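You operate a simulated robot arm through the tools that you are given. There is no shell and no other tool. Be economical: measure what you need, move in short steps, check, and stop when the job is done.

Carry out the task below with a simulated two-armed robot. There is one attempt and no reset: what you move stays moved.

## Task
Slide the mould batten till its pointer reads 0.
Fine: loosen both bracket nuts for it and tighten them after.

It is judged by the outcome, as a careful person would: the job done as asked, and still so three seconds after it is handed in. It fails if anything else is knocked over, pushed out of place, dropped, spilled or broken.

## Robot
Two 7-joint arms with two-finger parallel grippers on one trunk, on a base that drives. Base frame: it is fixed to the floor where the robot stands at the start and does not move with it; the origin is under the middle of the robot, x ahead of it, y to its left, z up. Readings come in m, rad, newtons and seconds.
The left shoulder is at the start at [0.11, 0.169, 1.4], the right one opposite. With the tool pointing down near the work surface each hand reaches from about 0.74 to 0.74 m from the robot's upright axis, wherever it stands, measured 20 degrees to its own side. Places, roughly: aft bracket nut [0.9, 0, 1.2]; fore bracket nut [1, -0.1, 1.2]; mould batten [1, -0.1, 1.1]; mould pointer [0.9, -0.1, 1]; trestle nut [1.8, -1.1, 0.6]. Payload 1.57 kg a hand.
The TCP of each hand is the grasp point between the finger pads, 0.03 m short of the fingertips. In the tool frame z runs along the fingers and y along their closing line. Largest opening 0.08 m; finger width 0.017, thickness 0.012; the body of the gripper, 0.04 by 0.082 m, starts 0.08 m behind the TCP.
Orientation is told as [roll, pitch, yaw] about the base's x, y, z axes, in that order, counted from this pose: with the fingers straight down and closing along the base's y, the tool's x points along the base's -x, its y along +y and its z along -z.

## Interface
- The arms move only by the tool send_rows. It takes "left_targets", "right_targets" or both (then of equal length, played together; a hand with none holds still); each is a list of rows, each an object (a shift or turn left out is 0, a gripper value left out holds the last) with "dp": the shift along the tool's x, y, z in units of 25 mm (1.0 is 25 mm), a list of three; "rotation": the turn, a rotation vector about the tool's x, y, z in units of 4 degrees (1.0 is 4 degrees), a list of three; "jaw": the closure, from 0 (fully open) to 1 (shut). In form: [{"dp": [tx, ty, tz], "rotation": [wx, wy, wz], "jaw": jaw}, ...]. A call has 1 to 20 rows; each row shifts and turns the commanded pose from where the row before left it, along the tool's axes as they then stand. A call with a number of a shift or a turn outside -1 to 1 is refused whole. Rows are played at 5 a second. More than 0.05 m and 0.15 rad between two rows, or a gripper value outside its range, and nothing of the call is played. Where a pose cannot be reached the arm comes as near as it can. A force on the tool above 40 N (or 10 N above the force at the start of the call, whichever is more), or a blocked arm, ends the call early, and 0.2 s more pass. The fingers move at their own pace (about 0.072 m/s each) and stop on an object; they squeeze with about 43 N. The grip force told is the motor's: it shows also when the fingers shut on nothing. Time passes only in rows, and 0.2 s behind the last, so rows that do not move let the fingers close. The reply holds the time, the measured pose of the TCP, the force on the tool along the base axes, the opening and the grip force, in the units named above and with some noise, with the torque about the TCP (base axes, N m) and any sound that the robot's microphone picked up.
- Cameras (640 x 400 px; columns grow to the right, rows downward): "scene" is now at [0.1669, 0.0016, 1.6033]; the picture's right is [0.01, -1.00, 0.00], its down [-0.59, -0.01, -0.81] and it looks along [0.80, 0.01, -0.59] (base axes); focal length 274 px, centre (320, 200). "left" rides on the left gripper at [0.072, 0.007, -0.122] in its tool frame; the picture's right is [-0.09, 1.00, 0.00], its down [-0.84, -0.08, -0.54] and it looks along [-0.54, -0.05, 0.84] (tool axes); focal length 238 px, centre (320, 200). "right" rides on the right gripper at [0.072, -0.007, -0.122] in its tool frame; the picture's right is [0.09, 1.00, 0.00], its down [-0.84, 0.08, -0.54] and it looks along [-0.54, 0.05, 0.84] (tool axes); focal length 238 px, centre (320, 200).
- camera(camera): a new picture of that camera. It takes no simulated time.
- slide_trunk(by): slides the trunk up (or, below 0, down) by that many m; the arms and the scene camera ride with it, the base frame stays. It gives what a move gives, with no picture.
- roll_base(legs): drives the robot by 1 to 6 legs, each [ahead, left, turn to the left] in m, m and rad, along the robot's own axes; the way and the turn of a leg run together, so that a leg with both is an arc; at most 1.5 m and 3.142 rad a leg. The arms and the cameras ride along, it lands a little off, and it stops where it bumps. It gives what a move gives.
- aim_head(pan, tilt): turns the head with the scene camera to pan (to the left, within 1.501 rad either way) and tilt (down, from -0.506 to 1.204), counted from straight ahead of the robot. It gives what a move gives.
- pixel_to_xyz(camera, pixels): for up to 12 pixels [column, row] of the newest picture of that camera ("zoom" is the newest enlarged one), the place [x, y, z] in the base frame of the surface seen there, good to about 0.003 m. It takes no simulated time.
- enlarge(camera, box): a new picture of the part [left, top, right, bottom] of that camera's present view, enlarged. It takes no simulated time.
- hand_in(): hands the job in; it is judged then, once.

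Keep the steps short. Do not move on a guess: measure, check each grasp and each placing, and mend mistakes. In all there are 80 turns and 62 pictures (those below and enlarged ones count). Leave the grippers open and the arms clear of the work at the hand-in unless told otherwise, and finish with a single line.

The tools are called after "Emit:" as name(argument=value, ...) on one line, values as JSON. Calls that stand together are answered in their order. send_rows: Moves the arms, as the interface text tells. Its arguments: {"type":"object","properties":{"left_targets":{"type":"array","items":{"type":"object","properties":{"dp":{"type":"array","items":{"type":"number"}},"rotation":{"type":"array","items":{"type":"number"}},"jaw":{"type":"number"}}}},"right_targets":{"type":"array","items":{"type":"object","properties":{"dp":{"type":"array","items":{"type":"number"}},"rotation":{"type":"array","items":{"type":"number"}},"jaw":{"type":"number"}}}}},"required":[]} The other tools are called the same way: slide_trunk (by) slides the trunk up or down; roll_base (legs) drives the base; aim_head (pan, tilt) turns the head that bears the scene camera; camera (camera) takes a picture; pixel_to_xyz (camera, pixels) gives the place of the surface under pixels of a picture; enlarge (camera, box) takes an enlarged picture of a part of a camera's view; hand_in () hands the job in.

At the start:

```text
clock: 0.0
left_tool_pos: [0.675, 0.2326, 0.9998]
left_tcp_rot: [-0.001, 0.0, 0.0]
left_wrist_force: [-0.3, 0.1, 0.4]
left_moment: [0.03, -0.03, 0.0]
left_gripper_width: 0.08
left_grasp_force: 0.1
right_tool_pos: [0.6433, -0.3035, 1.1496]
right_tcp_rot: [-0.001, 0.0, 0.001]
right_wrist_force: [-0.9, -0.2, 0.7]
right_moment: [-0.02, -0.02, 0.0]
right_gripper_width: 0.08
right_grasp_force: 0.1
trunk travel left (down, up): [-0.714, 0.176]
robot x, y, heading: [0.0026, -0.0014, 0.001]
head pan, tilt: [0.01, 0.635]
```

scene: 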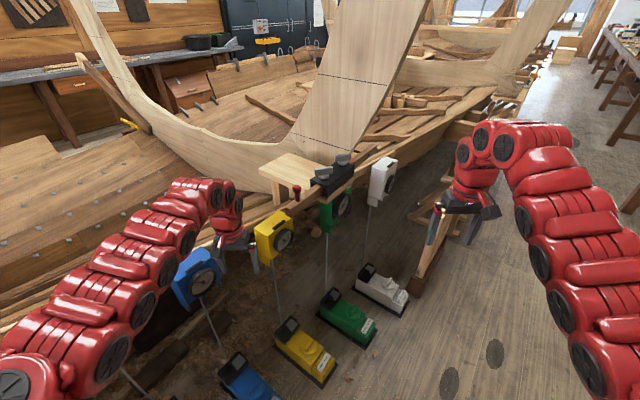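
right: 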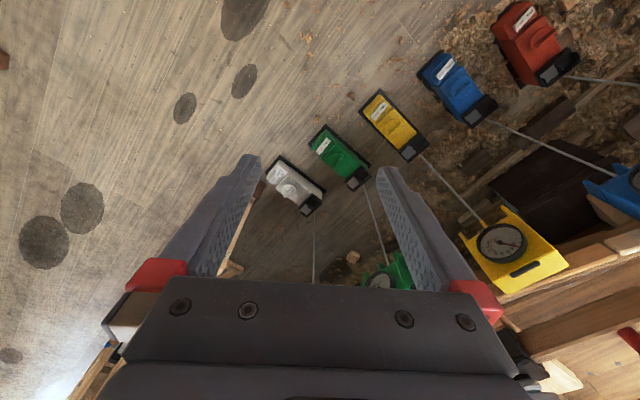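
left: 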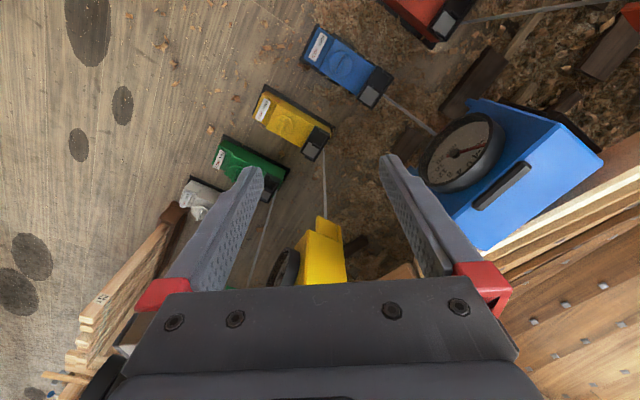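

I see a set of coloured gauges on a boat, with a black bracket with two nuts near (335,175). I'll enlarge that part first.

Emit:
enlarge(camera="scene", box=[240, 130, 420, 270])

Emit:
enlarge(camera="scene", box=[290, 140, 370, 200])

```text
2.86 times, centred on (330, 200) of scene
```

zoom: 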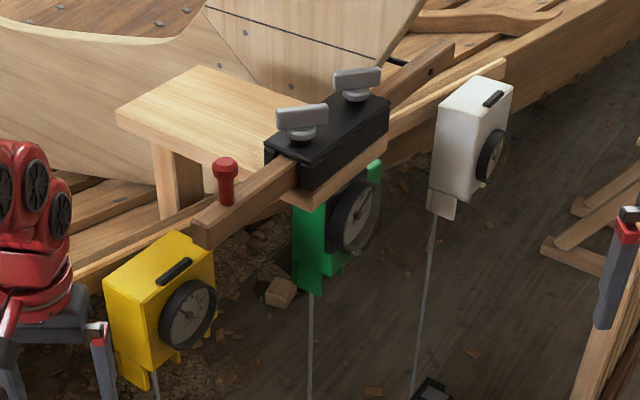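

```text
6.67 times, centred on (330, 170) of scene
```

zoom: 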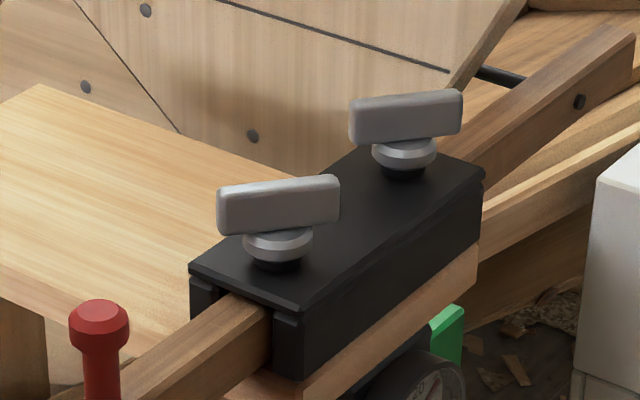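

Wing nuts on a black bracket, a batten with a red knob. I'll measure these features.

Emit:
pixel_to_xyz(camera="zoom", pixels=[[278, 200], [278, 240], [405, 115], [404, 152], [98, 312], [225, 335], [225, 205], [335, 195], [455, 105], [355, 115], [450, 380], [620, 50]])

Emit:
enlarge(camera="scene", box=[310, 180, 370, 240])

```text
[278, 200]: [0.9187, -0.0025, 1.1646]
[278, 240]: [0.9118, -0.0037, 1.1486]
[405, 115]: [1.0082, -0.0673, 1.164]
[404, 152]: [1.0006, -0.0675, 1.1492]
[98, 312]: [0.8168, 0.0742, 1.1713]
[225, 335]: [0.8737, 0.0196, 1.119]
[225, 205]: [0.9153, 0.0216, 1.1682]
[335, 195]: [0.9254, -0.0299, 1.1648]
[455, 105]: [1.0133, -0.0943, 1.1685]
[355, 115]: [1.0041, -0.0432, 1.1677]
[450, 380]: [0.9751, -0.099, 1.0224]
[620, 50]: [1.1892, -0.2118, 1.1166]
```

```text
6.67 times, centred on (340, 210) of scene
```

zoom: 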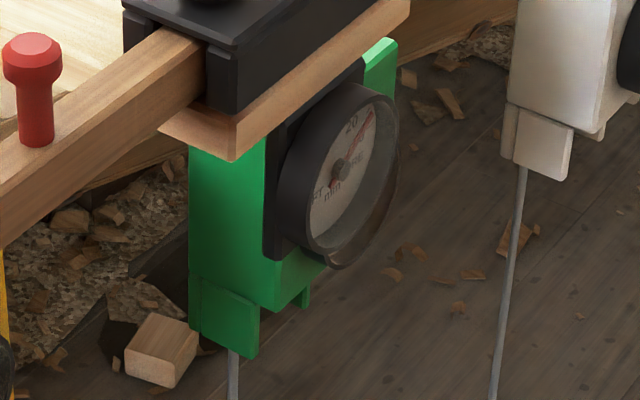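

The green gauge's dial with the red needle hangs under the bracket. I'll measure the neighbours (gauges and floor blocks) to plan the drive.

Emit:
camera(camera="scene")

Emit:
pixel_to_xyz(camera="scene", pixels=[[193, 255], [205, 278], [268, 222], [285, 240], [383, 165], [390, 178], [341, 204], [347, 318], [305, 350], [383, 290], [250, 375], [425, 280]])

```text
55 pictures are left
```

scene: 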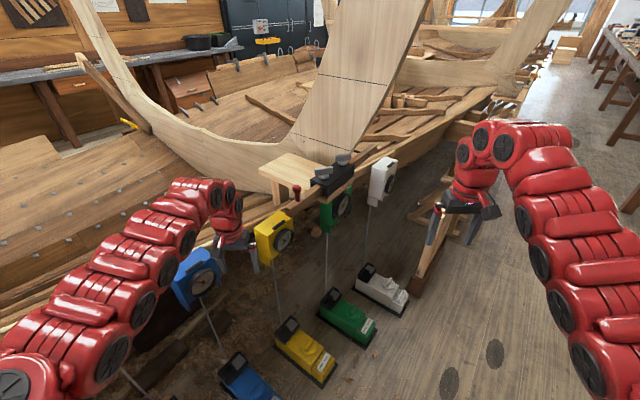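

```text
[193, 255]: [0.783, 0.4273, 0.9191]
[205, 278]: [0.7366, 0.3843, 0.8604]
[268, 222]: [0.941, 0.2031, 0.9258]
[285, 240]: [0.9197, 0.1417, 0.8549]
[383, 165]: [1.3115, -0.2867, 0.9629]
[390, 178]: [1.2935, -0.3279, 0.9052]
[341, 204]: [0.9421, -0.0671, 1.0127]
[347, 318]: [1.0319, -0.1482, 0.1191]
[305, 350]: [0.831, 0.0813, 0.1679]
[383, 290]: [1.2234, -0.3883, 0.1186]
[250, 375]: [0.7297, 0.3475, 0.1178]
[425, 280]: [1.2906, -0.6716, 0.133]
```

Plan: raise both hands to z≈1.25, then drive to stand square to the batten (around [0.51,-0.62], heading ≈0.92), so both hands reach and the dial faces me. First raise the hands.

Emit:
send_rows(left_targets=[{"dp": [0, 0, -1]}, {"dp": [0, 0, -1]}, {"dp": [0, 0, -1]}, {"dp": [0, 0, -1]}, {"dp": [0, 0, -1]}, {"dp": [0, 0, -1]}, {"dp": [0, 0, -1]}, {"dp": [0, 0, -1]}, {"dp": [0, 0, -1]}, {"dp": [0, 0, -1]}], right_targets=[{"dp": [0, 0, -1]}, {"dp": [0, 0, -1]}, {"dp": [0, 0, -1]}, {"dp": [0, 0, -1]}, {"dp": [0, 0, 0]}, {"dp": [0, 0, 0]}, {"dp": [0, 0, 0]}, {"dp": [0, 0, 0]}, {"dp": [0, 0, 0]}, {"dp": [0, 0, 0]}])

Emit:
aim_head(pan=-0.8, tilt=0.8)

Emit:
camera(camera="scene")

```text
clock: 2.2
left_tool_pos: [0.7043, 0.2359, 1.1752]
left_tcp_rot: [-0.001, 0.0, -0.001]
left_wrist_force: [-0.2, 0.5, 0.6]
left_moment: [0.01, -0.01, 0.02]
left_gripper_width: 0.0801
left_grasp_force: 0.1
left hand out of reach, approached as far as the arm can: row 7, 8, 9, 10
right_tool_pos: [0.674, -0.3113, 1.1662]
right_tcp_rot: [0.0, -0.001, -0.002]
right_wrist_force: [-0.6, 0.3, 0.2]
right_moment: [0.0, 0.0, 0.03]
right_gripper_width: 0.0803
right_grasp_force: 0.0
right hand out of reach, approached as far as the arm can: row 1, 2, 3, 4
trunk travel left (down, up): [-0.714, 0.176]
robot x, y, heading: [-0.0015, -0.0014, 0.001]
head pan, tilt: [0.01, 0.635]
```

```text
clock: 3.3
left_tool_pos: [0.7034, 0.2355, 1.1746]
left_tcp_rot: [0.001, 0.0, 0.001]
left_wrist_force: [0.1, 0.1, 0.0]
left_moment: [-0.01, 0.02, -0.01]
left_gripper_width: 0.0801
left_grasp_force: 0.1
right_tool_pos: [0.6722, -0.3122, 1.1655]
right_tcp_rot: [0.0, -0.001, -0.001]
right_wrist_force: [0.1, -0.3, -0.3]
right_moment: [-0.02, 0.0, -0.04]
right_gripper_width: 0.08
right_grasp_force: 0.2
trunk travel left (down, up): [-0.714, 0.176]
robot x, y, heading: [-0.0004, 0.0047, 0.0]
head pan, tilt: [-0.799, 0.799]
```

```text
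54 pictures are left
```

scene: 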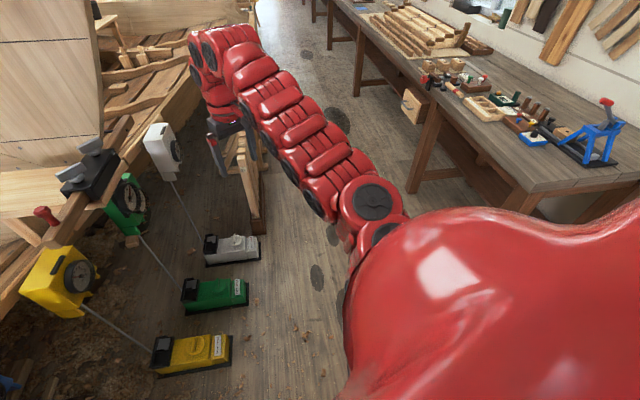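

Hands top out at z≈1.17, so I'll raise the trunk, then see the arms clear before driving: strafe right, turn left, then approach.

Emit:
slide_trunk(by=0.17)

Emit:
roll_base(legs=[[0, -0.62, 0], [0, 0, 0.92]])

Emit:
aim_head(pan=0.0, tilt=0.75)

Emit:
camera(camera="scene")

```text
clock: 5.3
left_tool_pos: [0.7037, 0.2352, 1.3455]
left_tcp_rot: [0.0, -0.001, 0.0]
left_wrist_force: [0.7, -0.5, -1.0]
left_moment: [0.05, 0.02, 0.03]
left_gripper_width: 0.0801
left_grasp_force: 0.1
right_tool_pos: [0.674, -0.3122, 1.3365]
right_tcp_rot: [0.0, -0.002, 0.0]
right_wrist_force: [-0.4, 0.3, 0.1]
right_moment: [-0.02, -0.01, -0.01]
right_gripper_width: 0.0801
right_grasp_force: 0.0
trunk travel left (down, up): [-0.884, 0.006]
robot x, y, heading: [-0.0026, 0.0013, 0.002]
head pan, tilt: [-0.799, 0.799]
```

```text
clock: 11.0
left_tool_pos: [0.253, 0.0845, 1.3446]
left_tcp_rot: [0.001, -0.001, 0.901]
left_wrist_force: [-0.3, 0.0, -0.7]
left_moment: [0.03, 0.0, 0.01]
left_gripper_width: 0.0802
left_grasp_force: 0.0
right_tool_pos: [0.6615, -0.2804, 1.3362]
right_tcp_rot: [0.0, -0.001, 0.9]
right_wrist_force: [0.1, -0.1, 0.2]
right_moment: [0.04, -0.01, 0.0]
right_gripper_width: 0.08
right_grasp_force: 0.0
trunk travel left (down, up): [-0.884, 0.006]
robot x, y, heading: [-0.0029, -0.6112, 0.904]
head pan, tilt: [-0.799, 0.799]
```

```text
clock: 12.2
left_tool_pos: [0.2531, 0.0831, 1.3449]
left_tcp_rot: [0.002, 0.001, 0.9]
left_wrist_force: [0.4, 0.0, -0.4]
left_moment: [0.0, -0.04, -0.02]
left_gripper_width: 0.08
left_grasp_force: 0.1
right_tool_pos: [0.6622, -0.2805, 1.3359]
right_tcp_rot: [0.0, -0.003, 0.898]
right_wrist_force: [0.1, -0.4, 0.6]
right_moment: [0.02, -0.01, 0.01]
right_gripper_width: 0.0801
right_grasp_force: 0.0
trunk travel left (down, up): [-0.884, 0.006]
robot x, y, heading: [-0.0026, -0.6141, 0.898]
head pan, tilt: [0.0, 0.75]
```

```text
53 pictures are left
```

scene: 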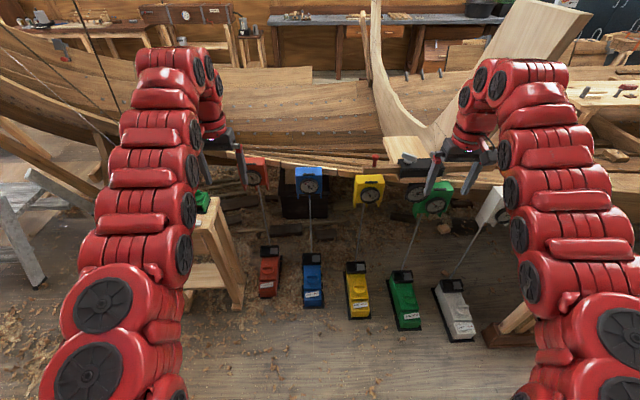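

The dials now face me. A trestle lies lower right near (500,330); I'll measure it and the floor blocks before strafing.

Emit:
pixel_to_xyz(camera="scene", pixels=[[490, 335], [510, 345], [525, 310], [460, 340], [405, 327], [358, 316], [375, 160], [438, 205]])

Emit:
enlarge(camera="scene", box=[370, 140, 470, 220])

```text
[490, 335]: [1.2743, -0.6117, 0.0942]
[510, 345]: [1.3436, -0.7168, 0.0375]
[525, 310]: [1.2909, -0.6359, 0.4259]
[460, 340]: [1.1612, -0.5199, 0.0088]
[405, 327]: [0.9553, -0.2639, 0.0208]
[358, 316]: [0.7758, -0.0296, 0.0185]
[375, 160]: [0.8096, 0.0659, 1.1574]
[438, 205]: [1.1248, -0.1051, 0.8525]
```

```text
5.00 times, centred on (420, 180) of scene
```

zoom: 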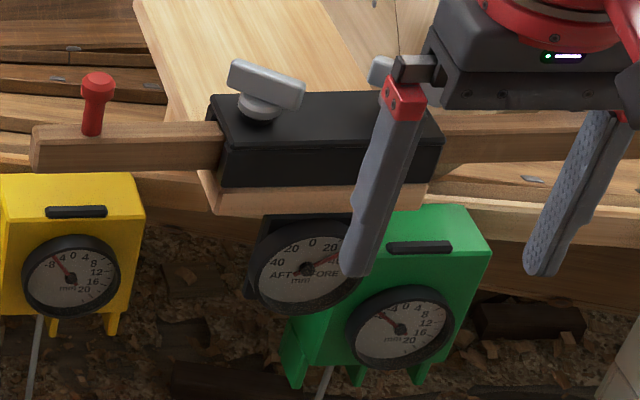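

The mould dial reads AFT–0–FORE in mm, mounted on the bracket; the needle is around 20 FORE. Clearances are OK; driving to the work position.

Emit:
roll_base(legs=[[0, -0.39, 0.02], [0.29, 0, 0]])

Emit:
camera(camera="scene")

Emit:
enlarge(camera="scene", box=[240, 110, 400, 210])

```text
clock: 16.2
left_tool_pos: [0.7269, 0.0766, 1.3465]
left_tcp_rot: [-0.001, -0.002, 0.919]
left_wrist_force: [-0.4, 0.3, -0.2]
left_moment: [0.03, 0.01, 0.02]
left_gripper_width: 0.0797
left_grasp_force: 0.1
right_tool_pos: [1.1429, -0.282, 1.3378]
right_tcp_rot: [0.0, -0.005, 0.921]
right_wrist_force: [0.5, -0.9, -0.1]
right_moment: [-0.02, 0.0, 0.0]
right_gripper_width: 0.0799
right_grasp_force: 0.1
trunk travel left (down, up): [-0.884, 0.006]
robot x, y, heading: [0.486, -0.624, 0.92]
head pan, tilt: [0.0, 0.75]
```

```text
51 pictures are left
```

scene: 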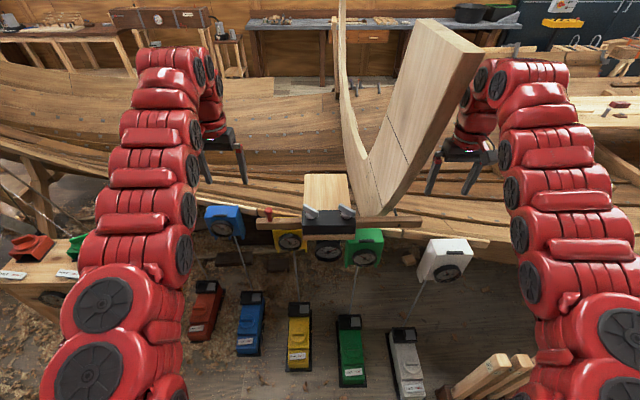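

```text
4.00 times, centred on (320, 160) of scene
```

zoom: 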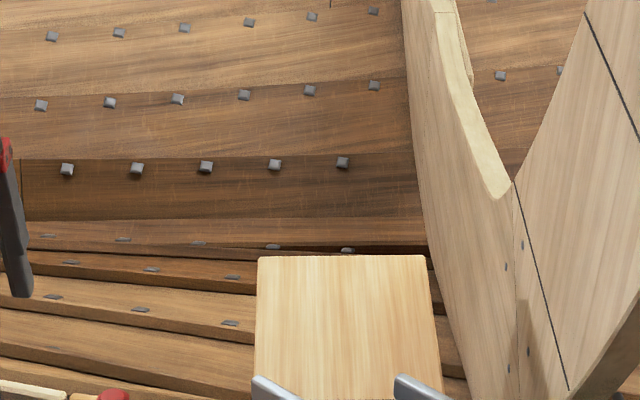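

Perfect standing: bracket is at (328,222). Now read the dial closely and measure knob and nuts.

Emit:
enlarge(camera="scene", box=[300, 230, 360, 270])

Emit:
enlarge(camera="scene", box=[250, 195, 370, 255])

```text
10.00 times, centred on (330, 250) of scene
```

zoom: 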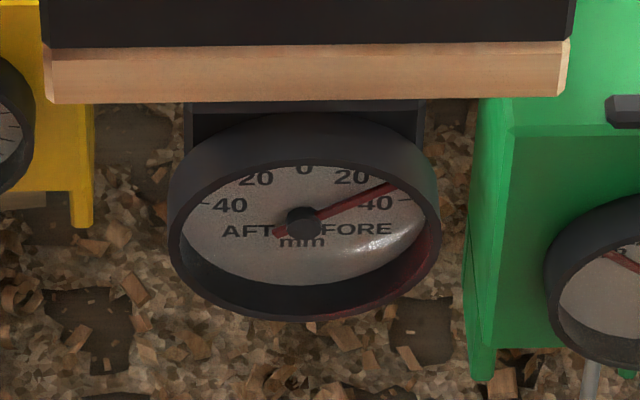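

```text
5.33 times, centred on (310, 225) of scene
```

zoom: 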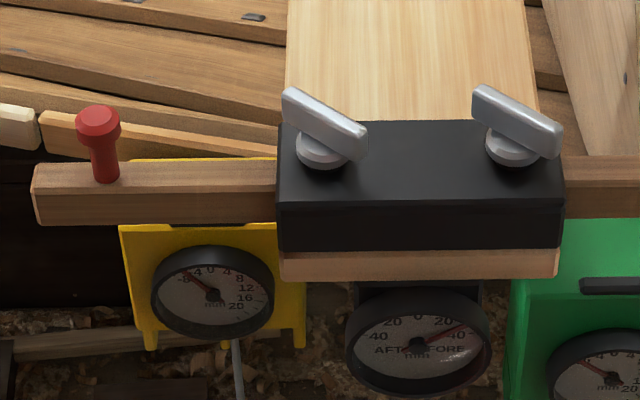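

Emit:
pixel_to_xyz(camera="zoom", pixels=[[97, 113], [105, 165], [290, 97], [325, 120], [362, 145], [320, 158], [478, 93], [515, 118], [555, 145], [510, 155], [300, 190], [540, 190]])

```text
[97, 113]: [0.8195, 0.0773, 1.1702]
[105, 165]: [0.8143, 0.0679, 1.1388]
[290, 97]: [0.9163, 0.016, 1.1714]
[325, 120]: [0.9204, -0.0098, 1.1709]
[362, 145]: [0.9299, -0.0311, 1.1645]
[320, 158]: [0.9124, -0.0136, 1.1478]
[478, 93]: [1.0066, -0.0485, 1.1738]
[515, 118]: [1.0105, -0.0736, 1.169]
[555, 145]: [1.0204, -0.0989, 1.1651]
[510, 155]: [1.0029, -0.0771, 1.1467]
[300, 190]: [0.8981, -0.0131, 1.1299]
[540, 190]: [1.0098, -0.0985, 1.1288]
```

Wings run at about −76° heading; centres nut1 ≈(0.924,−0.007), nut2 ≈(1.013,−0.073), tops z≈1.172. Before moving the right hand over nut 2, I check where the tall mould plank behind is.

Emit:
pixel_to_xyz(camera="scene", pixels=[[385, 205], [372, 195], [405, 140], [430, 80], [365, 170], [350, 120], [410, 222], [325, 180], [325, 200]])

Emit:
send_rows(right_targets=[{"dp": [-0.2, 0.9, 0.3]}, {"dp": [-0.2, 0.9, 0.3]}, {"dp": [-0.2, 0.9, 0.3]}, {"dp": [-0.2, 0.9, 0.3]}, {"dp": [-0.2, 0.9, 0.3]}])

```text
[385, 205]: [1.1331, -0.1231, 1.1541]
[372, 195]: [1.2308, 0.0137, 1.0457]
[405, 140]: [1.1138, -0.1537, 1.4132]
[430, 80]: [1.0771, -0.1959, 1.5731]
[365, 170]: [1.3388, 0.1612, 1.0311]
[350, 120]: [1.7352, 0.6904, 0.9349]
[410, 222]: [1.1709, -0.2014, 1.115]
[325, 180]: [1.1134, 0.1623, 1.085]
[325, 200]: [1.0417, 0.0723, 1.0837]
```

```text
clock: 16.9
left_tool_pos: [0.7352, 0.0703, 1.3471]
left_tcp_rot: [0.003, 0.0, 0.913]
left_wrist_force: [-0.5, 0.4, -1.6]
left_moment: [-0.01, 0.0, 0.01]
left_gripper_width: 0.0801
left_grasp_force: 0.0
right_tool_pos: [1.1287, -0.2616, 1.3226]
right_tcp_rot: [-0.005, -0.009, 0.887]
right_wrist_force: [8.7, -22.1, 5.6]
right_moment: [2.06, 0.94, 0.52]
right_gripper_width: 0.0565
right_grasp_force: 0.1
trunk travel left (down, up): [-0.884, 0.006]
robot x, y, heading: [0.4863, -0.6272, 0.91]
head pan, tilt: [0.0, 0.75]
stopped in row 3 (right hand): the force on the tool passed its limit at 57 N (the readings are from after the stop); the commanded pose is now the measured one
```

The right hand touched the overhanging plank edge (its near edge leans toward me at l≈−0.21). Back it straight off and look.

Emit:
send_rows(right_targets=[{"dp": [0.3, -0.8, 0]}, {"dp": [0.5, -0.9, 0]}])

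Emit:
camera(camera="scene")

```text
clock: 17.5
left_tool_pos: [0.7262, 0.0742, 1.3466]
left_tcp_rot: [0.0, -0.003, 0.918]
left_wrist_force: [0.6, 0.6, 0.1]
left_moment: [0.03, -0.01, -0.01]
left_gripper_width: 0.08
left_grasp_force: 0.1
right_tool_pos: [1.1377, -0.2913, 1.325]
right_tcp_rot: [-0.006, -0.008, 0.903]
right_wrist_force: [-1.3, -0.5, 0.2]
right_moment: [0.01, -0.03, 0.03]
right_gripper_width: 0.0799
right_grasp_force: 0.1
trunk travel left (down, up): [-0.884, 0.006]
robot x, y, heading: [0.4892, -0.6255, 0.924]
head pan, tilt: [0.0, 0.75]
```

```text
47 pictures are left
```

scene: 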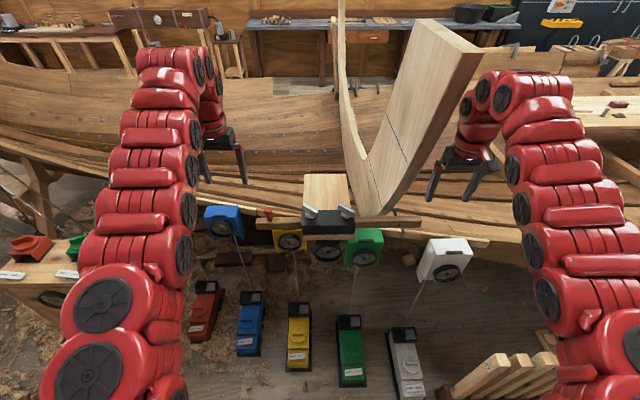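

The plank hasn't moved. Measure its near edge precisely so I can pass in front of it.

Emit:
pixel_to_xyz(camera="scene", pixels=[[478, 48], [466, 75], [446, 110], [425, 150], [408, 180], [395, 203], [462, 55], [435, 100], [412, 140], [395, 180], [383, 200]])

```text
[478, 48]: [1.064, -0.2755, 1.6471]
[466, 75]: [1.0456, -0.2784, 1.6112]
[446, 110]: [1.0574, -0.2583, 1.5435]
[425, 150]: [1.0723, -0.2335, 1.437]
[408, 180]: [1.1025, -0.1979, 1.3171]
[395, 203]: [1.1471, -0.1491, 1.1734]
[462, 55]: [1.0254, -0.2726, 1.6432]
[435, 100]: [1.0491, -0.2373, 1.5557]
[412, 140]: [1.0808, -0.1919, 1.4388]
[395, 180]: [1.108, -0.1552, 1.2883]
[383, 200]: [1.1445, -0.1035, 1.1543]
```

The plank wall sits at l≈−0.21, blocking the right hand near nut 2; the left hand can do both nuts from its side. Move the left hand above nut 1 (z≈1.25) and leave the right hand clear.

Emit:
send_rows(left_targets=[{"dp": [-0.23, -0.83, 0.39]}, {"dp": [-0.23, -0.83, 0.39]}, {"dp": [-0.23, -0.83, 0.39]}, {"dp": [-0.23, -0.83, 0.39]}, {"dp": [-0.23, -0.83, 0.39]}, {"dp": [-0.23, -0.83, 0.39]}, {"dp": [-0.23, -0.83, 0.39]}, {"dp": [-0.23, -0.83, 0.39]}, {"dp": [-0.23, -0.83, 0.39]}, {"dp": [-0.23, -0.83, 0.39]}])

```text
clock: 19.7
left_tool_pos: [0.8926, -0.0367, 1.2403]
left_tcp_rot: [0.001, 0.0, 0.916]
left_wrist_force: [0.0, 0.9, -0.3]
left_moment: [0.03, -0.01, -0.01]
left_gripper_width: 0.08
left_grasp_force: 0.0
left hand out of reach, approached as far as the arm can: row 2, 4, 5, 6, 8, 9, 10
right_tool_pos: [1.1422, -0.2927, 1.3229]
right_tcp_rot: [-0.007, -0.007, 0.898]
right_wrist_force: [0.5, -0.2, 0.8]
right_moment: [-0.03, 0.02, 0.01]
right_gripper_width: 0.08
right_grasp_force: 0.0
trunk travel left (down, up): [-0.884, 0.006]
robot x, y, heading: [0.4888, -0.6283, 0.918]
head pan, tilt: [0.0, 0.75]
```

The left hand tops out at f≈0.715, so I pull the right hand back and drive slightly ahead and right.

Emit:
send_rows(right_targets=[{"dp": [0.8, -0.8, 0]}, {"dp": [0.8, -0.8, 0]}, {"dp": [0.8, -0.8, 0]}, {"dp": [0.8, 0, 0]}, {"dp": [0.8, 0, 0]}])

Emit:
roll_base(legs=[[0.07, -0.08, 0]])

Emit:
camera(camera="scene")

```text
clock: 20.9
left_tool_pos: [0.8923, -0.0362, 1.2418]
left_tcp_rot: [-0.001, -0.003, 0.916]
left_wrist_force: [0.0, 0.8, 0.5]
left_moment: [-0.02, -0.01, 0.01]
left_gripper_width: 0.0799
left_grasp_force: 0.0
right_tool_pos: [1.141, -0.3972, 1.3069]
right_tcp_rot: [-0.006, -0.008, 0.898]
right_wrist_force: [-0.4, -0.4, 0.1]
right_moment: [0.01, -0.01, 0.02]
right_gripper_width: 0.0799
right_grasp_force: 0.0
right hand out of reach, approached as far as the arm can: row 3, 4, 5
trunk travel left (down, up): [-0.884, 0.006]
robot x, y, heading: [0.4875, -0.6248, 0.913]
head pan, tilt: [0.0, 0.75]
```

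```text
clock: 22.1
left_tool_pos: [0.9948, -0.031, 1.2423]
left_tcp_rot: [-0.002, 0.0, 0.916]
left_wrist_force: [-0.1, -0.5, -0.2]
left_moment: [0.0, 0.01, 0.01]
left_gripper_width: 0.0798
left_grasp_force: 0.0
right_tool_pos: [1.2447, -0.391, 1.3086]
right_tcp_rot: [-0.007, -0.009, 0.896]
right_wrist_force: [0.5, 0.3, -1.0]
right_moment: [-0.02, 0.01, 0.02]
right_gripper_width: 0.0799
right_grasp_force: 0.1
trunk travel left (down, up): [-0.884, 0.006]
robot x, y, heading: [0.5929, -0.6207, 0.916]
head pan, tilt: [0.0, 0.75]
```

```text
46 pictures are left
```

scene: 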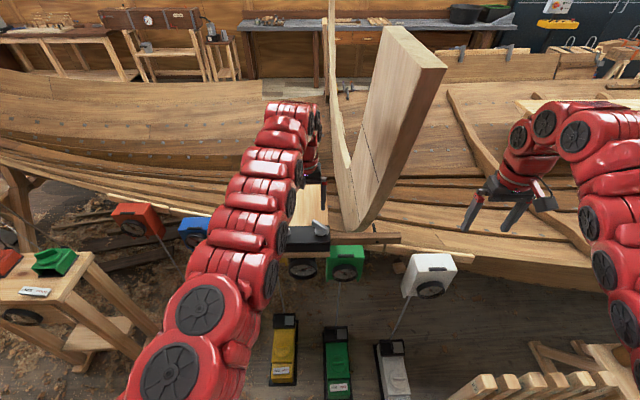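

Good position. Now translate the left hand over nut 1 (0.924,−0.007) and turn +51° so the fingers close across the wing.

Emit:
send_rows(left_targets=[{"dp": [0.33, 0.96, 0]}, {"dp": [0.33, 0.96, 0]}, {"dp": [0.33, 0.96, 0]}, {"rotation": [0, 0, -0.99]}, {"rotation": [0, 0, -0.99]}, {"rotation": [0, 0, -0.99]}, {"rotation": [0, 0, -0.99]}, {"rotation": [0, 0, -0.99]}, {"rotation": [0, 0, -0.99]}, {"rotation": [0, 0, -0.99]}, {"rotation": [0, 0, -0.99]}, {"rotation": [0, 0, -0.99]}, {"rotation": [0, 0, -0.99]}, {"rotation": [0, 0, -0.99]}, {"rotation": [0, 0, -0.99]}, {"rotation": [0, 0, -0.99]}])

Emit:
camera(camera="left")

```text
clock: 25.5
left_tool_pos: [0.9275, -0.0059, 1.2413]
left_tcp_rot: [0.001, 0.001, 1.814]
left_wrist_force: [-0.8, -0.6, 1.4]
left_moment: [-0.01, 0.01, -0.01]
left_gripper_width: 0.0801
left_grasp_force: 0.0
right_tool_pos: [1.2455, -0.3907, 1.3061]
right_tcp_rot: [-0.004, -0.009, 0.896]
right_wrist_force: [0.1, 0.8, -0.1]
right_moment: [-0.01, -0.01, 0.01]
right_gripper_width: 0.0802
right_grasp_force: 0.0
trunk travel left (down, up): [-0.884, 0.006]
robot x, y, heading: [0.5919, -0.619, 0.912]
head pan, tilt: [0.0, 0.75]
```

```text
45 pictures are left
```

left: 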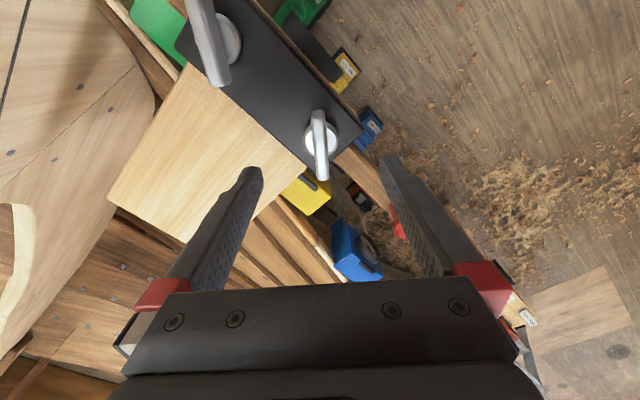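

The wing of nut 1 appears at (320,145), well aligned. Measure it from this view.

Emit:
pixel_to_xyz(camera="left", pixels=[[317, 113], [322, 176], [320, 145], [312, 145], [327, 145], [200, 15], [223, 78], [196, 0]])

Emit:
enlarge(camera="left", box=[160, 0, 400, 200])

```text
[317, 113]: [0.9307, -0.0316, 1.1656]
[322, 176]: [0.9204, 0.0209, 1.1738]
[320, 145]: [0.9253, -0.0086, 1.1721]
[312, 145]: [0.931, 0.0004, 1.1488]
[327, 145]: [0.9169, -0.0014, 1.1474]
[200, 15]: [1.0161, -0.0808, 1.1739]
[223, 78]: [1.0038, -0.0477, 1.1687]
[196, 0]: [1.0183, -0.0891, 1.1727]
```

```text
2.00 times, centred on (280, 100) of left
```

zoom: 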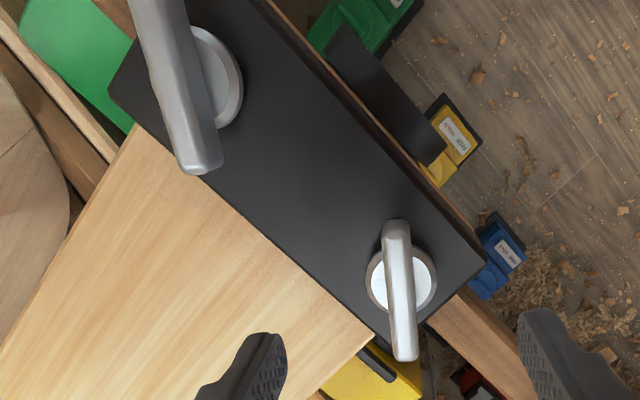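

Wing centre (0.9255,−0.0055), direction −79°. Descend to TCP z≈1.184 (tips just above the collar), then close.

Emit:
send_rows(left_targets=[{"dp": [0, 0.08, 0.6], "rotation": [0, 0, 0.6]}, {"dp": [0, 0, 0.6]}, {"dp": [0, 0, 0.6]}, {"dp": [0, 0, 0.5]}, {"jaw": 1}, {"jaw": 1}, {"jaw": 1}, {"jaw": 1}])

Emit:
camera(camera="left")

```text
clock: 27.3
left_tool_pos: [0.9255, -0.0074, 1.1846]
left_tcp_rot: [-0.001, -0.004, 1.773]
left_wrist_force: [6.4, 1.7, 3.0]
left_moment: [0.06, 0.12, 0.42]
left_gripper_width: 0.0121
left_grasp_force: 29.1
right_tool_pos: [1.2464, -0.39, 1.3059]
right_tcp_rot: [-0.004, -0.009, 0.898]
right_wrist_force: [0.1, -0.4, 0.5]
right_moment: [0.01, 0.01, 0.01]
right_gripper_width: 0.08
right_grasp_force: 0.0
trunk travel left (down, up): [-0.884, 0.006]
robot x, y, heading: [0.5909, -0.6213, 0.917]
head pan, tilt: [0.0, 0.75]
```

```text
43 pictures are left
```

left: 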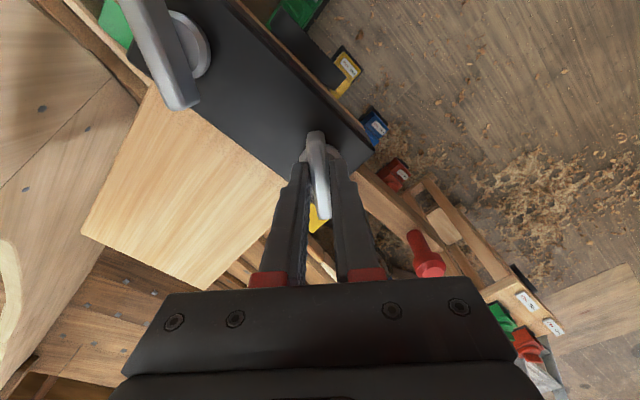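

Gripped (12 mm wing). Turn counter-clockwise 20° and check torque.

Emit:
send_rows(left_targets=[{"rotation": [0, 0, -1]}, {"rotation": [0, 0, -1]}, {"rotation": [0, 0, -1]}, {"rotation": [0, 0, -1]}, {"rotation": [0, 0, -1]}])

```text
clock: 28.5
left_tool_pos: [0.9273, -0.0083, 1.1843]
left_tcp_rot: [-0.002, -0.003, 2.121]
left_wrist_force: [16.4, 1.4, 5.7]
left_moment: [-0.45, -0.52, -0.05]
left_gripper_width: 0.0119
left_grasp_force: 28.7
right_tool_pos: [1.2482, -0.3927, 1.3053]
right_tcp_rot: [-0.004, -0.008, 0.895]
right_wrist_force: [0.6, -0.3, -0.4]
right_moment: [0.01, -0.03, -0.01]
right_gripper_width: 0.0798
right_grasp_force: 0.0
trunk travel left (down, up): [-0.884, 0.006]
robot x, y, heading: [0.5965, -0.6202, 0.914]
head pan, tilt: [0.0, 0.75]
```

It turns easily. Side force 16 N in +x suggests slight offset; correct it and continue turning 40°.

Emit:
send_rows(left_targets=[{"dp": [0.04, -0.07, 0], "rotation": [0, 0, -1]}, {"dp": [0.02, -0.03, 0], "rotation": [0, 0, -1]}, {"rotation": [0, 0, -1]}, {"rotation": [0, 0, -1]}, {"rotation": [0, 0, -1]}, {"rotation": [0, 0, -1]}, {"rotation": [0, 0, -1]}, {"rotation": [0, 0, -1]}])

Emit:
enlarge(camera="scene", box=[270, 200, 370, 280])

```text
clock: 30.3
left_tool_pos: [0.9298, -0.0059, 1.1853]
left_tcp_rot: [-0.001, -0.001, 2.683]
left_wrist_force: [13.9, 13.6, 17.7]
left_moment: [0.48, 0.23, -0.03]
left_gripper_width: 0.0119
left_grasp_force: 28.9
right_tool_pos: [1.2478, -0.3894, 1.3055]
right_tcp_rot: [-0.005, -0.006, 0.898]
right_wrist_force: [-0.1, -0.1, -0.1]
right_moment: [-0.02, 0.0, 0.01]
right_gripper_width: 0.0801
right_grasp_force: 0.0
trunk travel left (down, up): [-0.884, 0.006]
robot x, y, heading: [0.5909, -0.6163, 0.916]
head pan, tilt: [0.0, 0.75]
```

```text
5.00 times, centred on (320, 240) of scene
```

zoom: 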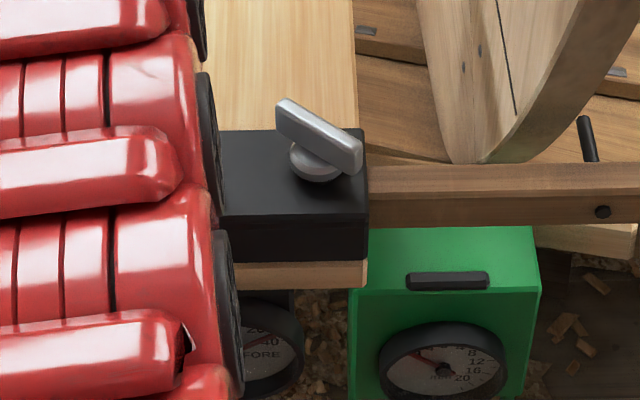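

Vertical load is building (nut rises on its thread). Compensate slightly and turn another 32°.

Emit:
send_rows(left_targets=[{"dp": [0.03, -0.08, -0.04], "rotation": [0, 0, -1]}, {"rotation": [0, 0, -1]}, {"rotation": [0, 0, -1]}, {"rotation": [0, 0, -1]}, {"dp": [0, 0, -0.02], "rotation": [0, 0, -1]}, {"rotation": [0, 0, -1]}, {"rotation": [0, 0, -1]}, {"rotation": [0, 0, -1]}])

```text
clock: 32.1
left_tool_pos: [0.9289, -0.0035, 1.1845]
left_tcp_rot: [0.0, -0.002, -3.042]
left_wrist_force: [5.8, 6.2, -4.5]
left_moment: [0.23, -0.03, -0.04]
left_gripper_width: 0.0118
left_grasp_force: 29.2
right_tool_pos: [1.2471, -0.3898, 1.306]
right_tcp_rot: [-0.005, -0.007, 0.897]
right_wrist_force: [-0.1, 0.4, 0.1]
right_moment: [0.04, 0.01, 0.01]
right_gripper_width: 0.0798
right_grasp_force: 0.1
trunk travel left (down, up): [-0.884, 0.006]
robot x, y, heading: [0.592, -0.6165, 0.914]
head pan, tilt: [0.0, 0.75]
```

Turned 84° and torque is now ≈0: loose. Release, lift, and rotate back.

Emit:
send_rows(left_targets=[{"jaw": 0.3}, {"jaw": 0.3}, {"jaw": 0}, {"dp": [0, 0, -0.8]}, {"dp": [0, 0, -0.8]}, {"dp": [0, 0, -0.7]}])

Emit:
send_rows(left_targets=[{"rotation": [0, 0, 1]}, {"rotation": [0, 0, 1]}, {"rotation": [0, 0, 1]}, {"rotation": [0, 0, 1]}, {"rotation": [0, 0, 1]}, {"rotation": [0, 0, 1]}, {"rotation": [0, 0, 1]}, {"rotation": [0, 0, 1]}, {"rotation": [0, 0, 1]}, {"rotation": [0, 0, 1]}, {"rotation": [0, 0, 1]}, {"rotation": [0, 0, 1]}, {"rotation": [0, 0, 1]}, {"rotation": [0, 0, 1]}, {"rotation": [0, 0, 1]}, {"rotation": [0, 0, 1]}, {"rotation": [0, 0, 1]}, {"rotation": [0, 0, 1]}, {"rotation": [0, 0, 1]}, {"rotation": [0, 0, 1]}])

Emit:
camera(camera="left")

```text
clock: 33.5
left_tool_pos: [0.9277, -0.0048, 1.2425]
left_tcp_rot: [0.0, 0.0, -3.044]
left_wrist_force: [0.1, 0.9, 0.2]
left_moment: [0.01, -0.02, -0.03]
left_gripper_width: 0.0799
left_grasp_force: 0.0
right_tool_pos: [1.245, -0.3916, 1.307]
right_tcp_rot: [-0.005, -0.009, 0.898]
right_wrist_force: [-0.5, 0.1, 0.4]
right_moment: [0.02, -0.01, 0.01]
right_gripper_width: 0.0802
right_grasp_force: 0.0
trunk travel left (down, up): [-0.884, 0.006]
robot x, y, heading: [0.5951, -0.618, 0.917]
head pan, tilt: [0.0, 0.75]
```

```text
clock: 37.7
left_tool_pos: [0.9284, -0.0038, 1.2439]
left_tcp_rot: [0.001, -0.001, 1.84]
left_wrist_force: [-0.2, -0.9, -0.5]
left_moment: [0.02, -0.03, 0.01]
left_gripper_width: 0.0798
left_grasp_force: 0.1
right_tool_pos: [1.2465, -0.391, 1.306]
right_tcp_rot: [-0.003, -0.008, 0.898]
right_wrist_force: [-0.6, -0.6, 0.1]
right_moment: [0.0, 0.03, 0.01]
right_gripper_width: 0.0799
right_grasp_force: 0.1
trunk travel left (down, up): [-0.884, 0.006]
robot x, y, heading: [0.5903, -0.6167, 0.912]
head pan, tilt: [0.0, 0.75]
```

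```text
41 pictures are left
```

left: 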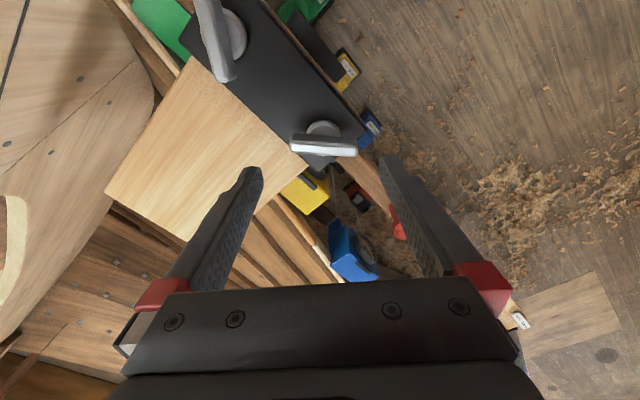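

Nut 1 has turned. Move over nut 2.

Emit:
send_rows(left_targets=[{"dp": [0.89, -0.66, 0]}, {"dp": [0.89, -0.66, 0]}, {"dp": [0.89, -0.66, 0]}, {"dp": [0.89, -0.66, 0]}])

Emit:
camera(camera="left")

```text
clock: 38.7
left_tool_pos: [1.0165, -0.0746, 1.2444]
left_tcp_rot: [0.001, 0.001, 1.842]
left_wrist_force: [0.7, 0.7, -1.4]
left_moment: [-0.01, 0.0, -0.06]
left_gripper_width: 0.0798
left_grasp_force: 0.2
right_tool_pos: [1.2465, -0.3913, 1.3064]
right_tcp_rot: [-0.004, -0.008, 0.898]
right_wrist_force: [0.9, 0.8, -0.7]
right_moment: [-0.01, 0.03, -0.01]
right_gripper_width: 0.0799
right_grasp_force: 0.1
trunk travel left (down, up): [-0.884, 0.006]
robot x, y, heading: [0.5903, -0.6233, 0.915]
head pan, tilt: [0.0, 0.75]
```

```text
40 pictures are left
```

left: 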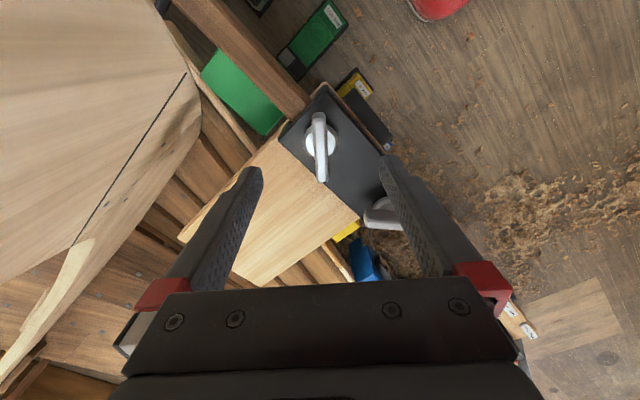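

Emit:
pixel_to_xyz(camera="left", pixels=[[317, 117], [323, 177], [320, 145]])

```text
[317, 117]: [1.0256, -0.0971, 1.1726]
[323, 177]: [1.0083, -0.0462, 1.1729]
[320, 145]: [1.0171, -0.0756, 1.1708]
```

Well aligned. Descend and grip nut 2.

Emit:
send_rows(left_targets=[{"dp": [-0.08, 0, 0.6]}, {"dp": [0, 0, 0.6]}, {"dp": [0, 0, 0.6]}, {"dp": [0, 0, 0.55]}, {"jaw": 1}, {"jaw": 1}, {"jaw": 1}, {"jaw": 1}])

```text
clock: 40.5
left_tool_pos: [1.0158, -0.0709, 1.186]
left_tcp_rot: [0.0, 0.002, 1.842]
left_wrist_force: [-0.1, 0.0, 1.1]
left_moment: [-0.25, -0.02, 0.0]
left_gripper_width: 0.0119
left_grasp_force: 29.0
right_tool_pos: [1.2452, -0.3907, 1.3068]
right_tcp_rot: [-0.006, -0.01, 0.898]
right_wrist_force: [-0.1, -0.2, 0.5]
right_moment: [-0.02, 0.01, -0.05]
right_gripper_width: 0.0797
right_grasp_force: 0.1
trunk travel left (down, up): [-0.884, 0.006]
robot x, y, heading: [0.5919, -0.619, 0.912]
head pan, tilt: [0.0, 0.75]
```

Gripped with no side load. Turn counter-clockwise 40°.

Emit:
send_rows(left_targets=[{"rotation": [0, 0, -1]}, {"rotation": [0, 0, -1]}, {"rotation": [0, 0, -1]}, {"rotation": [0, 0, -1]}, {"rotation": [0, 0, -1]}, {"rotation": [0, 0, -1]}, {"rotation": [0, 0, -1]}, {"rotation": [0, 0, -1]}, {"rotation": [0, 0, -1]}, {"rotation": [0, 0, -1]}])

```text
clock: 42.7
left_tool_pos: [1.0159, -0.0707, 1.1857]
left_tcp_rot: [-0.004, -0.001, 2.541]
left_wrist_force: [15.3, 10.9, 24.7]
left_moment: [0.18, -0.25, -0.01]
left_gripper_width: 0.0117
left_grasp_force: 28.8
right_tool_pos: [1.2473, -0.3905, 1.3064]
right_tcp_rot: [-0.005, -0.007, 0.895]
right_wrist_force: [-0.1, -0.7, 0.0]
right_moment: [0.0, 0.0, 0.01]
right_gripper_width: 0.0799
right_grasp_force: 0.1
trunk travel left (down, up): [-0.884, 0.006]
robot x, y, heading: [0.5919, -0.6226, 0.912]
head pan, tilt: [0.0, 0.75]
```

Emit:
send_rows(left_targets=[{"dp": [0.03, -0.07, -0.05], "rotation": [0, 0, -1]}, {"rotation": [0, 0, -1]}, {"rotation": [0, 0, -1]}, {"rotation": [0, 0, -1]}, {"dp": [0, 0, -0.03], "rotation": [0, 0, -1]}, {"rotation": [0, 0, -1]}, {"rotation": [0, 0, -1]}, {"rotation": [0, 0, -1]}, {"rotation": [0, 0, -1]}, {"rotation": [0, 0, -1]}])

```text
clock: 44.9
left_tool_pos: [1.0171, -0.0702, 1.1859]
left_tcp_rot: [0.002, -0.002, -3.043]
left_wrist_force: [0.6, -2.4, -11.7]
left_moment: [0.1, -0.47, -0.01]
left_gripper_width: 0.0119
left_grasp_force: 29.3
right_tool_pos: [1.2475, -0.3901, 1.3057]
right_tcp_rot: [-0.006, -0.008, 0.897]
right_wrist_force: [0.3, -0.2, -0.2]
right_moment: [0.0, 0.01, -0.01]
right_gripper_width: 0.0799
right_grasp_force: 0.0
trunk travel left (down, up): [-0.884, 0.006]
robot x, y, heading: [0.5929, -0.6186, 0.918]
head pan, tilt: [0.0, 0.75]
```

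Nut 2 turned 80°, unloaded. Release, lift, and rotate back toward the heading for gripping the knob.

Emit:
send_rows(left_targets=[{"jaw": 0.3}, {"jaw": 0.3}, {"jaw": 0}, {"dp": [0, 0, -0.8]}, {"dp": [0, 0, -0.8]}, {"dp": [0, 0, -0.8]}, {"rotation": [0, 0, 1]}, {"rotation": [0, 0, 1]}, {"rotation": [0, 0, 1]}, {"rotation": [0, 0, 1]}, {"rotation": [0, 0, 1]}, {"rotation": [0, 0, 1]}, {"rotation": [0, 0, 1]}, {"rotation": [0, 0, 1]}, {"rotation": [0, 0, 1]}, {"rotation": [0, 0, 1]}, {"rotation": [0, 0, 1]}, {"rotation": [0, 0, 1]}, {"rotation": [0, 0, 1]}, {"rotation": [0, 0, 1]}])

Emit:
send_rows(left_targets=[{"rotation": [0, 0, 1]}, {"rotation": [0, 0, 1]}, {"rotation": [0, 0, 1]}, {"rotation": [0, 0, 1]}, {"rotation": [0, 0, 1]}, {"rotation": [0, 0, 1]}, {"rotation": [0, 0, 1]}, {"rotation": [0, 0, 1]}, {"rotation": [0, 0, 1]}, {"rotation": [0, 0, 1]}, {"rotation": [0, 0, 1]}, {"rotation": [0, 0, 1]}, {"rotation": [0, 0, 1]}, {"rotation": [0, 0, 1]}, {"rotation": [0, 0, 1]}, {"rotation": [0, 0, 1]}, {"rotation": [0, 0, 1]}, {"rotation": [0, 0, 1]}, {"rotation": [0, 0, 1]}])

```text
clock: 49.1
left_tool_pos: [1.0166, -0.0704, 1.2452]
left_tcp_rot: [0.0, 0.0, 2.261]
left_wrist_force: [-0.3, 0.0, 0.5]
left_moment: [0.0, 0.01, 0.02]
left_gripper_width: 0.0801
left_grasp_force: 0.0
right_tool_pos: [1.2465, -0.3894, 1.3073]
right_tcp_rot: [-0.007, -0.008, 0.897]
right_wrist_force: [0.1, -0.9, 0.6]
right_moment: [0.0, -0.05, 0.01]
right_gripper_width: 0.08
right_grasp_force: 0.0
trunk travel left (down, up): [-0.884, 0.006]
robot x, y, heading: [0.5911, -0.6178, 0.914]
head pan, tilt: [0.0, 0.75]
```

```text
clock: 53.1
left_tool_pos: [1.0154, -0.0697, 1.2461]
left_tcp_rot: [-0.001, 0.0, 0.934]
left_wrist_force: [0.2, -0.2, 0.2]
left_moment: [0.0, 0.02, -0.02]
left_gripper_width: 0.0798
left_grasp_force: 0.1
right_tool_pos: [1.2454, -0.3909, 1.3064]
right_tcp_rot: [-0.006, -0.008, 0.897]
right_wrist_force: [-0.1, 0.1, 1.0]
right_moment: [-0.02, 0.02, 0.01]
right_gripper_width: 0.08
right_grasp_force: 0.1
trunk travel left (down, up): [-0.884, 0.006]
robot x, y, heading: [0.5915, -0.6204, 0.916]
head pan, tilt: [0.0, 0.75]
```

Now move along the batten to above the knob (about 0.246 m to the left).

Emit:
send_rows(left_targets=[{"dp": [0, 0.98, 0]}, {"dp": [0, 0.98, 0]}, {"dp": [0, 0.98, 0]}, {"dp": [0, 0.98, 0]}, {"dp": [0, 0.98, 0]}, {"dp": [0, 0.98, 0]}, {"dp": [0, 0.98, 0]}, {"dp": [0, 0.98, 0]}, {"dp": [0, 0.98, 0]}, {"dp": [0, 0.98, 0]}])

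Emit:
camera(camera="left")

Emit:
camera(camera="scene")

```text
clock: 55.3
left_tool_pos: [0.8197, 0.0763, 1.2461]
left_tcp_rot: [-0.002, -0.001, 0.934]
left_wrist_force: [0.4, -0.4, -0.1]
left_moment: [-0.01, -0.03, 0.05]
left_gripper_width: 0.0799
left_grasp_force: 0.0
right_tool_pos: [1.2445, -0.3894, 1.3069]
right_tcp_rot: [-0.008, -0.009, 0.898]
right_wrist_force: [-0.8, -0.5, -0.6]
right_moment: [-0.02, -0.05, 0.02]
right_gripper_width: 0.08
right_grasp_force: 0.1
trunk travel left (down, up): [-0.884, 0.006]
robot x, y, heading: [0.5917, -0.6185, 0.914]
head pan, tilt: [0.0, 0.75]
```

```text
39 pictures are left
```

left: 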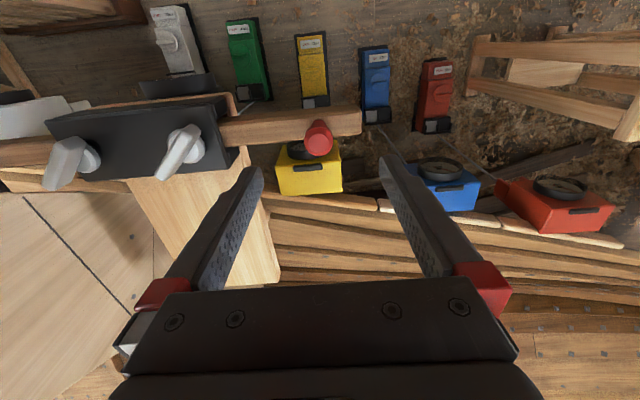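

```text
38 pictures are left
```

scene: 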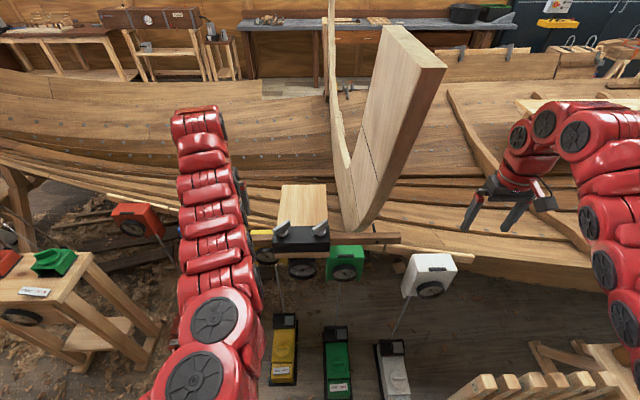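

Both nuts are turned. Read the dial close up (at (302,268)) and measure the knob from the left camera at (318,130).

Emit:
enlarge(camera="scene", box=[282, 250, 322, 282])

Emit:
pixel_to_xyz(camera="left", pixels=[[318, 124], [318, 135], [316, 150], [319, 145], [300, 128], [345, 118]])

```text
12.50 times, centred on (302, 266) of scene
```

zoom: 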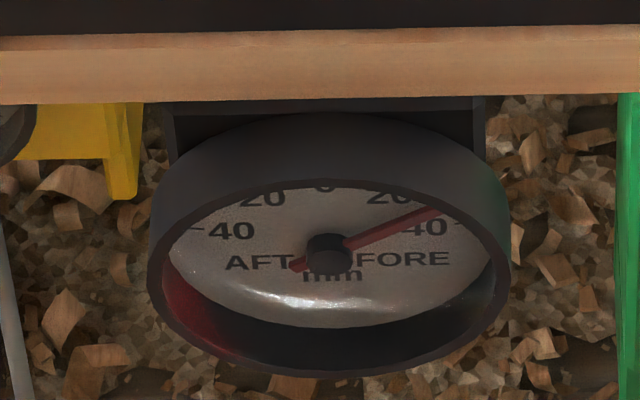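

```text
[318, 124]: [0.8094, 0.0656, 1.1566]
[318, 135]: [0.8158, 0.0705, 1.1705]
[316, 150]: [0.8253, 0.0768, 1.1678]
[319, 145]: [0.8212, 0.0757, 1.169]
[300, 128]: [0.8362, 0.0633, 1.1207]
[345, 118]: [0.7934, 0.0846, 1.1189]
```

Needle reads ≈30 FORE. Knob head centre ≈(0.8195,0.0735), top 1.171. Descend and grip the knob.

Emit:
send_rows(left_targets=[{"dp": [0.1, 0, 0.8]}, {"dp": [0, 0, 0.8]}, {"dp": [0, 0, 0.8]}, {"dp": [0, 0, 0.8]}, {"jaw": 1}, {"jaw": 1}, {"jaw": 1}, {"jaw": 1}])

Emit:
camera(camera="left")

```text
clock: 57.1
left_tool_pos: [0.8201, 0.0739, 1.167]
left_tcp_rot: [0.0, 0.0, 0.934]
left_wrist_force: [-0.2, -0.5, -1.4]
left_moment: [0.06, -0.03, -0.01]
left_gripper_width: 0.0255
left_grasp_force: 36.6
right_tool_pos: [1.2446, -0.3907, 1.3058]
right_tcp_rot: [-0.006, -0.007, 0.897]
right_wrist_force: [-0.1, -0.4, 0.4]
right_moment: [-0.01, 0.0, 0.01]
right_gripper_width: 0.0799
right_grasp_force: 0.1
trunk travel left (down, up): [-0.884, 0.006]
robot x, y, heading: [0.5928, -0.6202, 0.914]
head pan, tilt: [0.0, 0.75]
```

```text
36 pictures are left
```

left: 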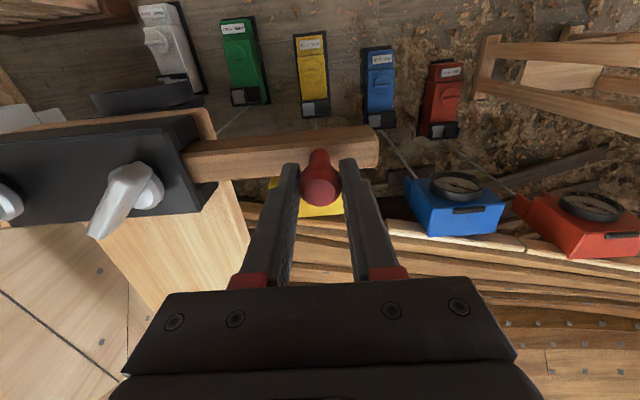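

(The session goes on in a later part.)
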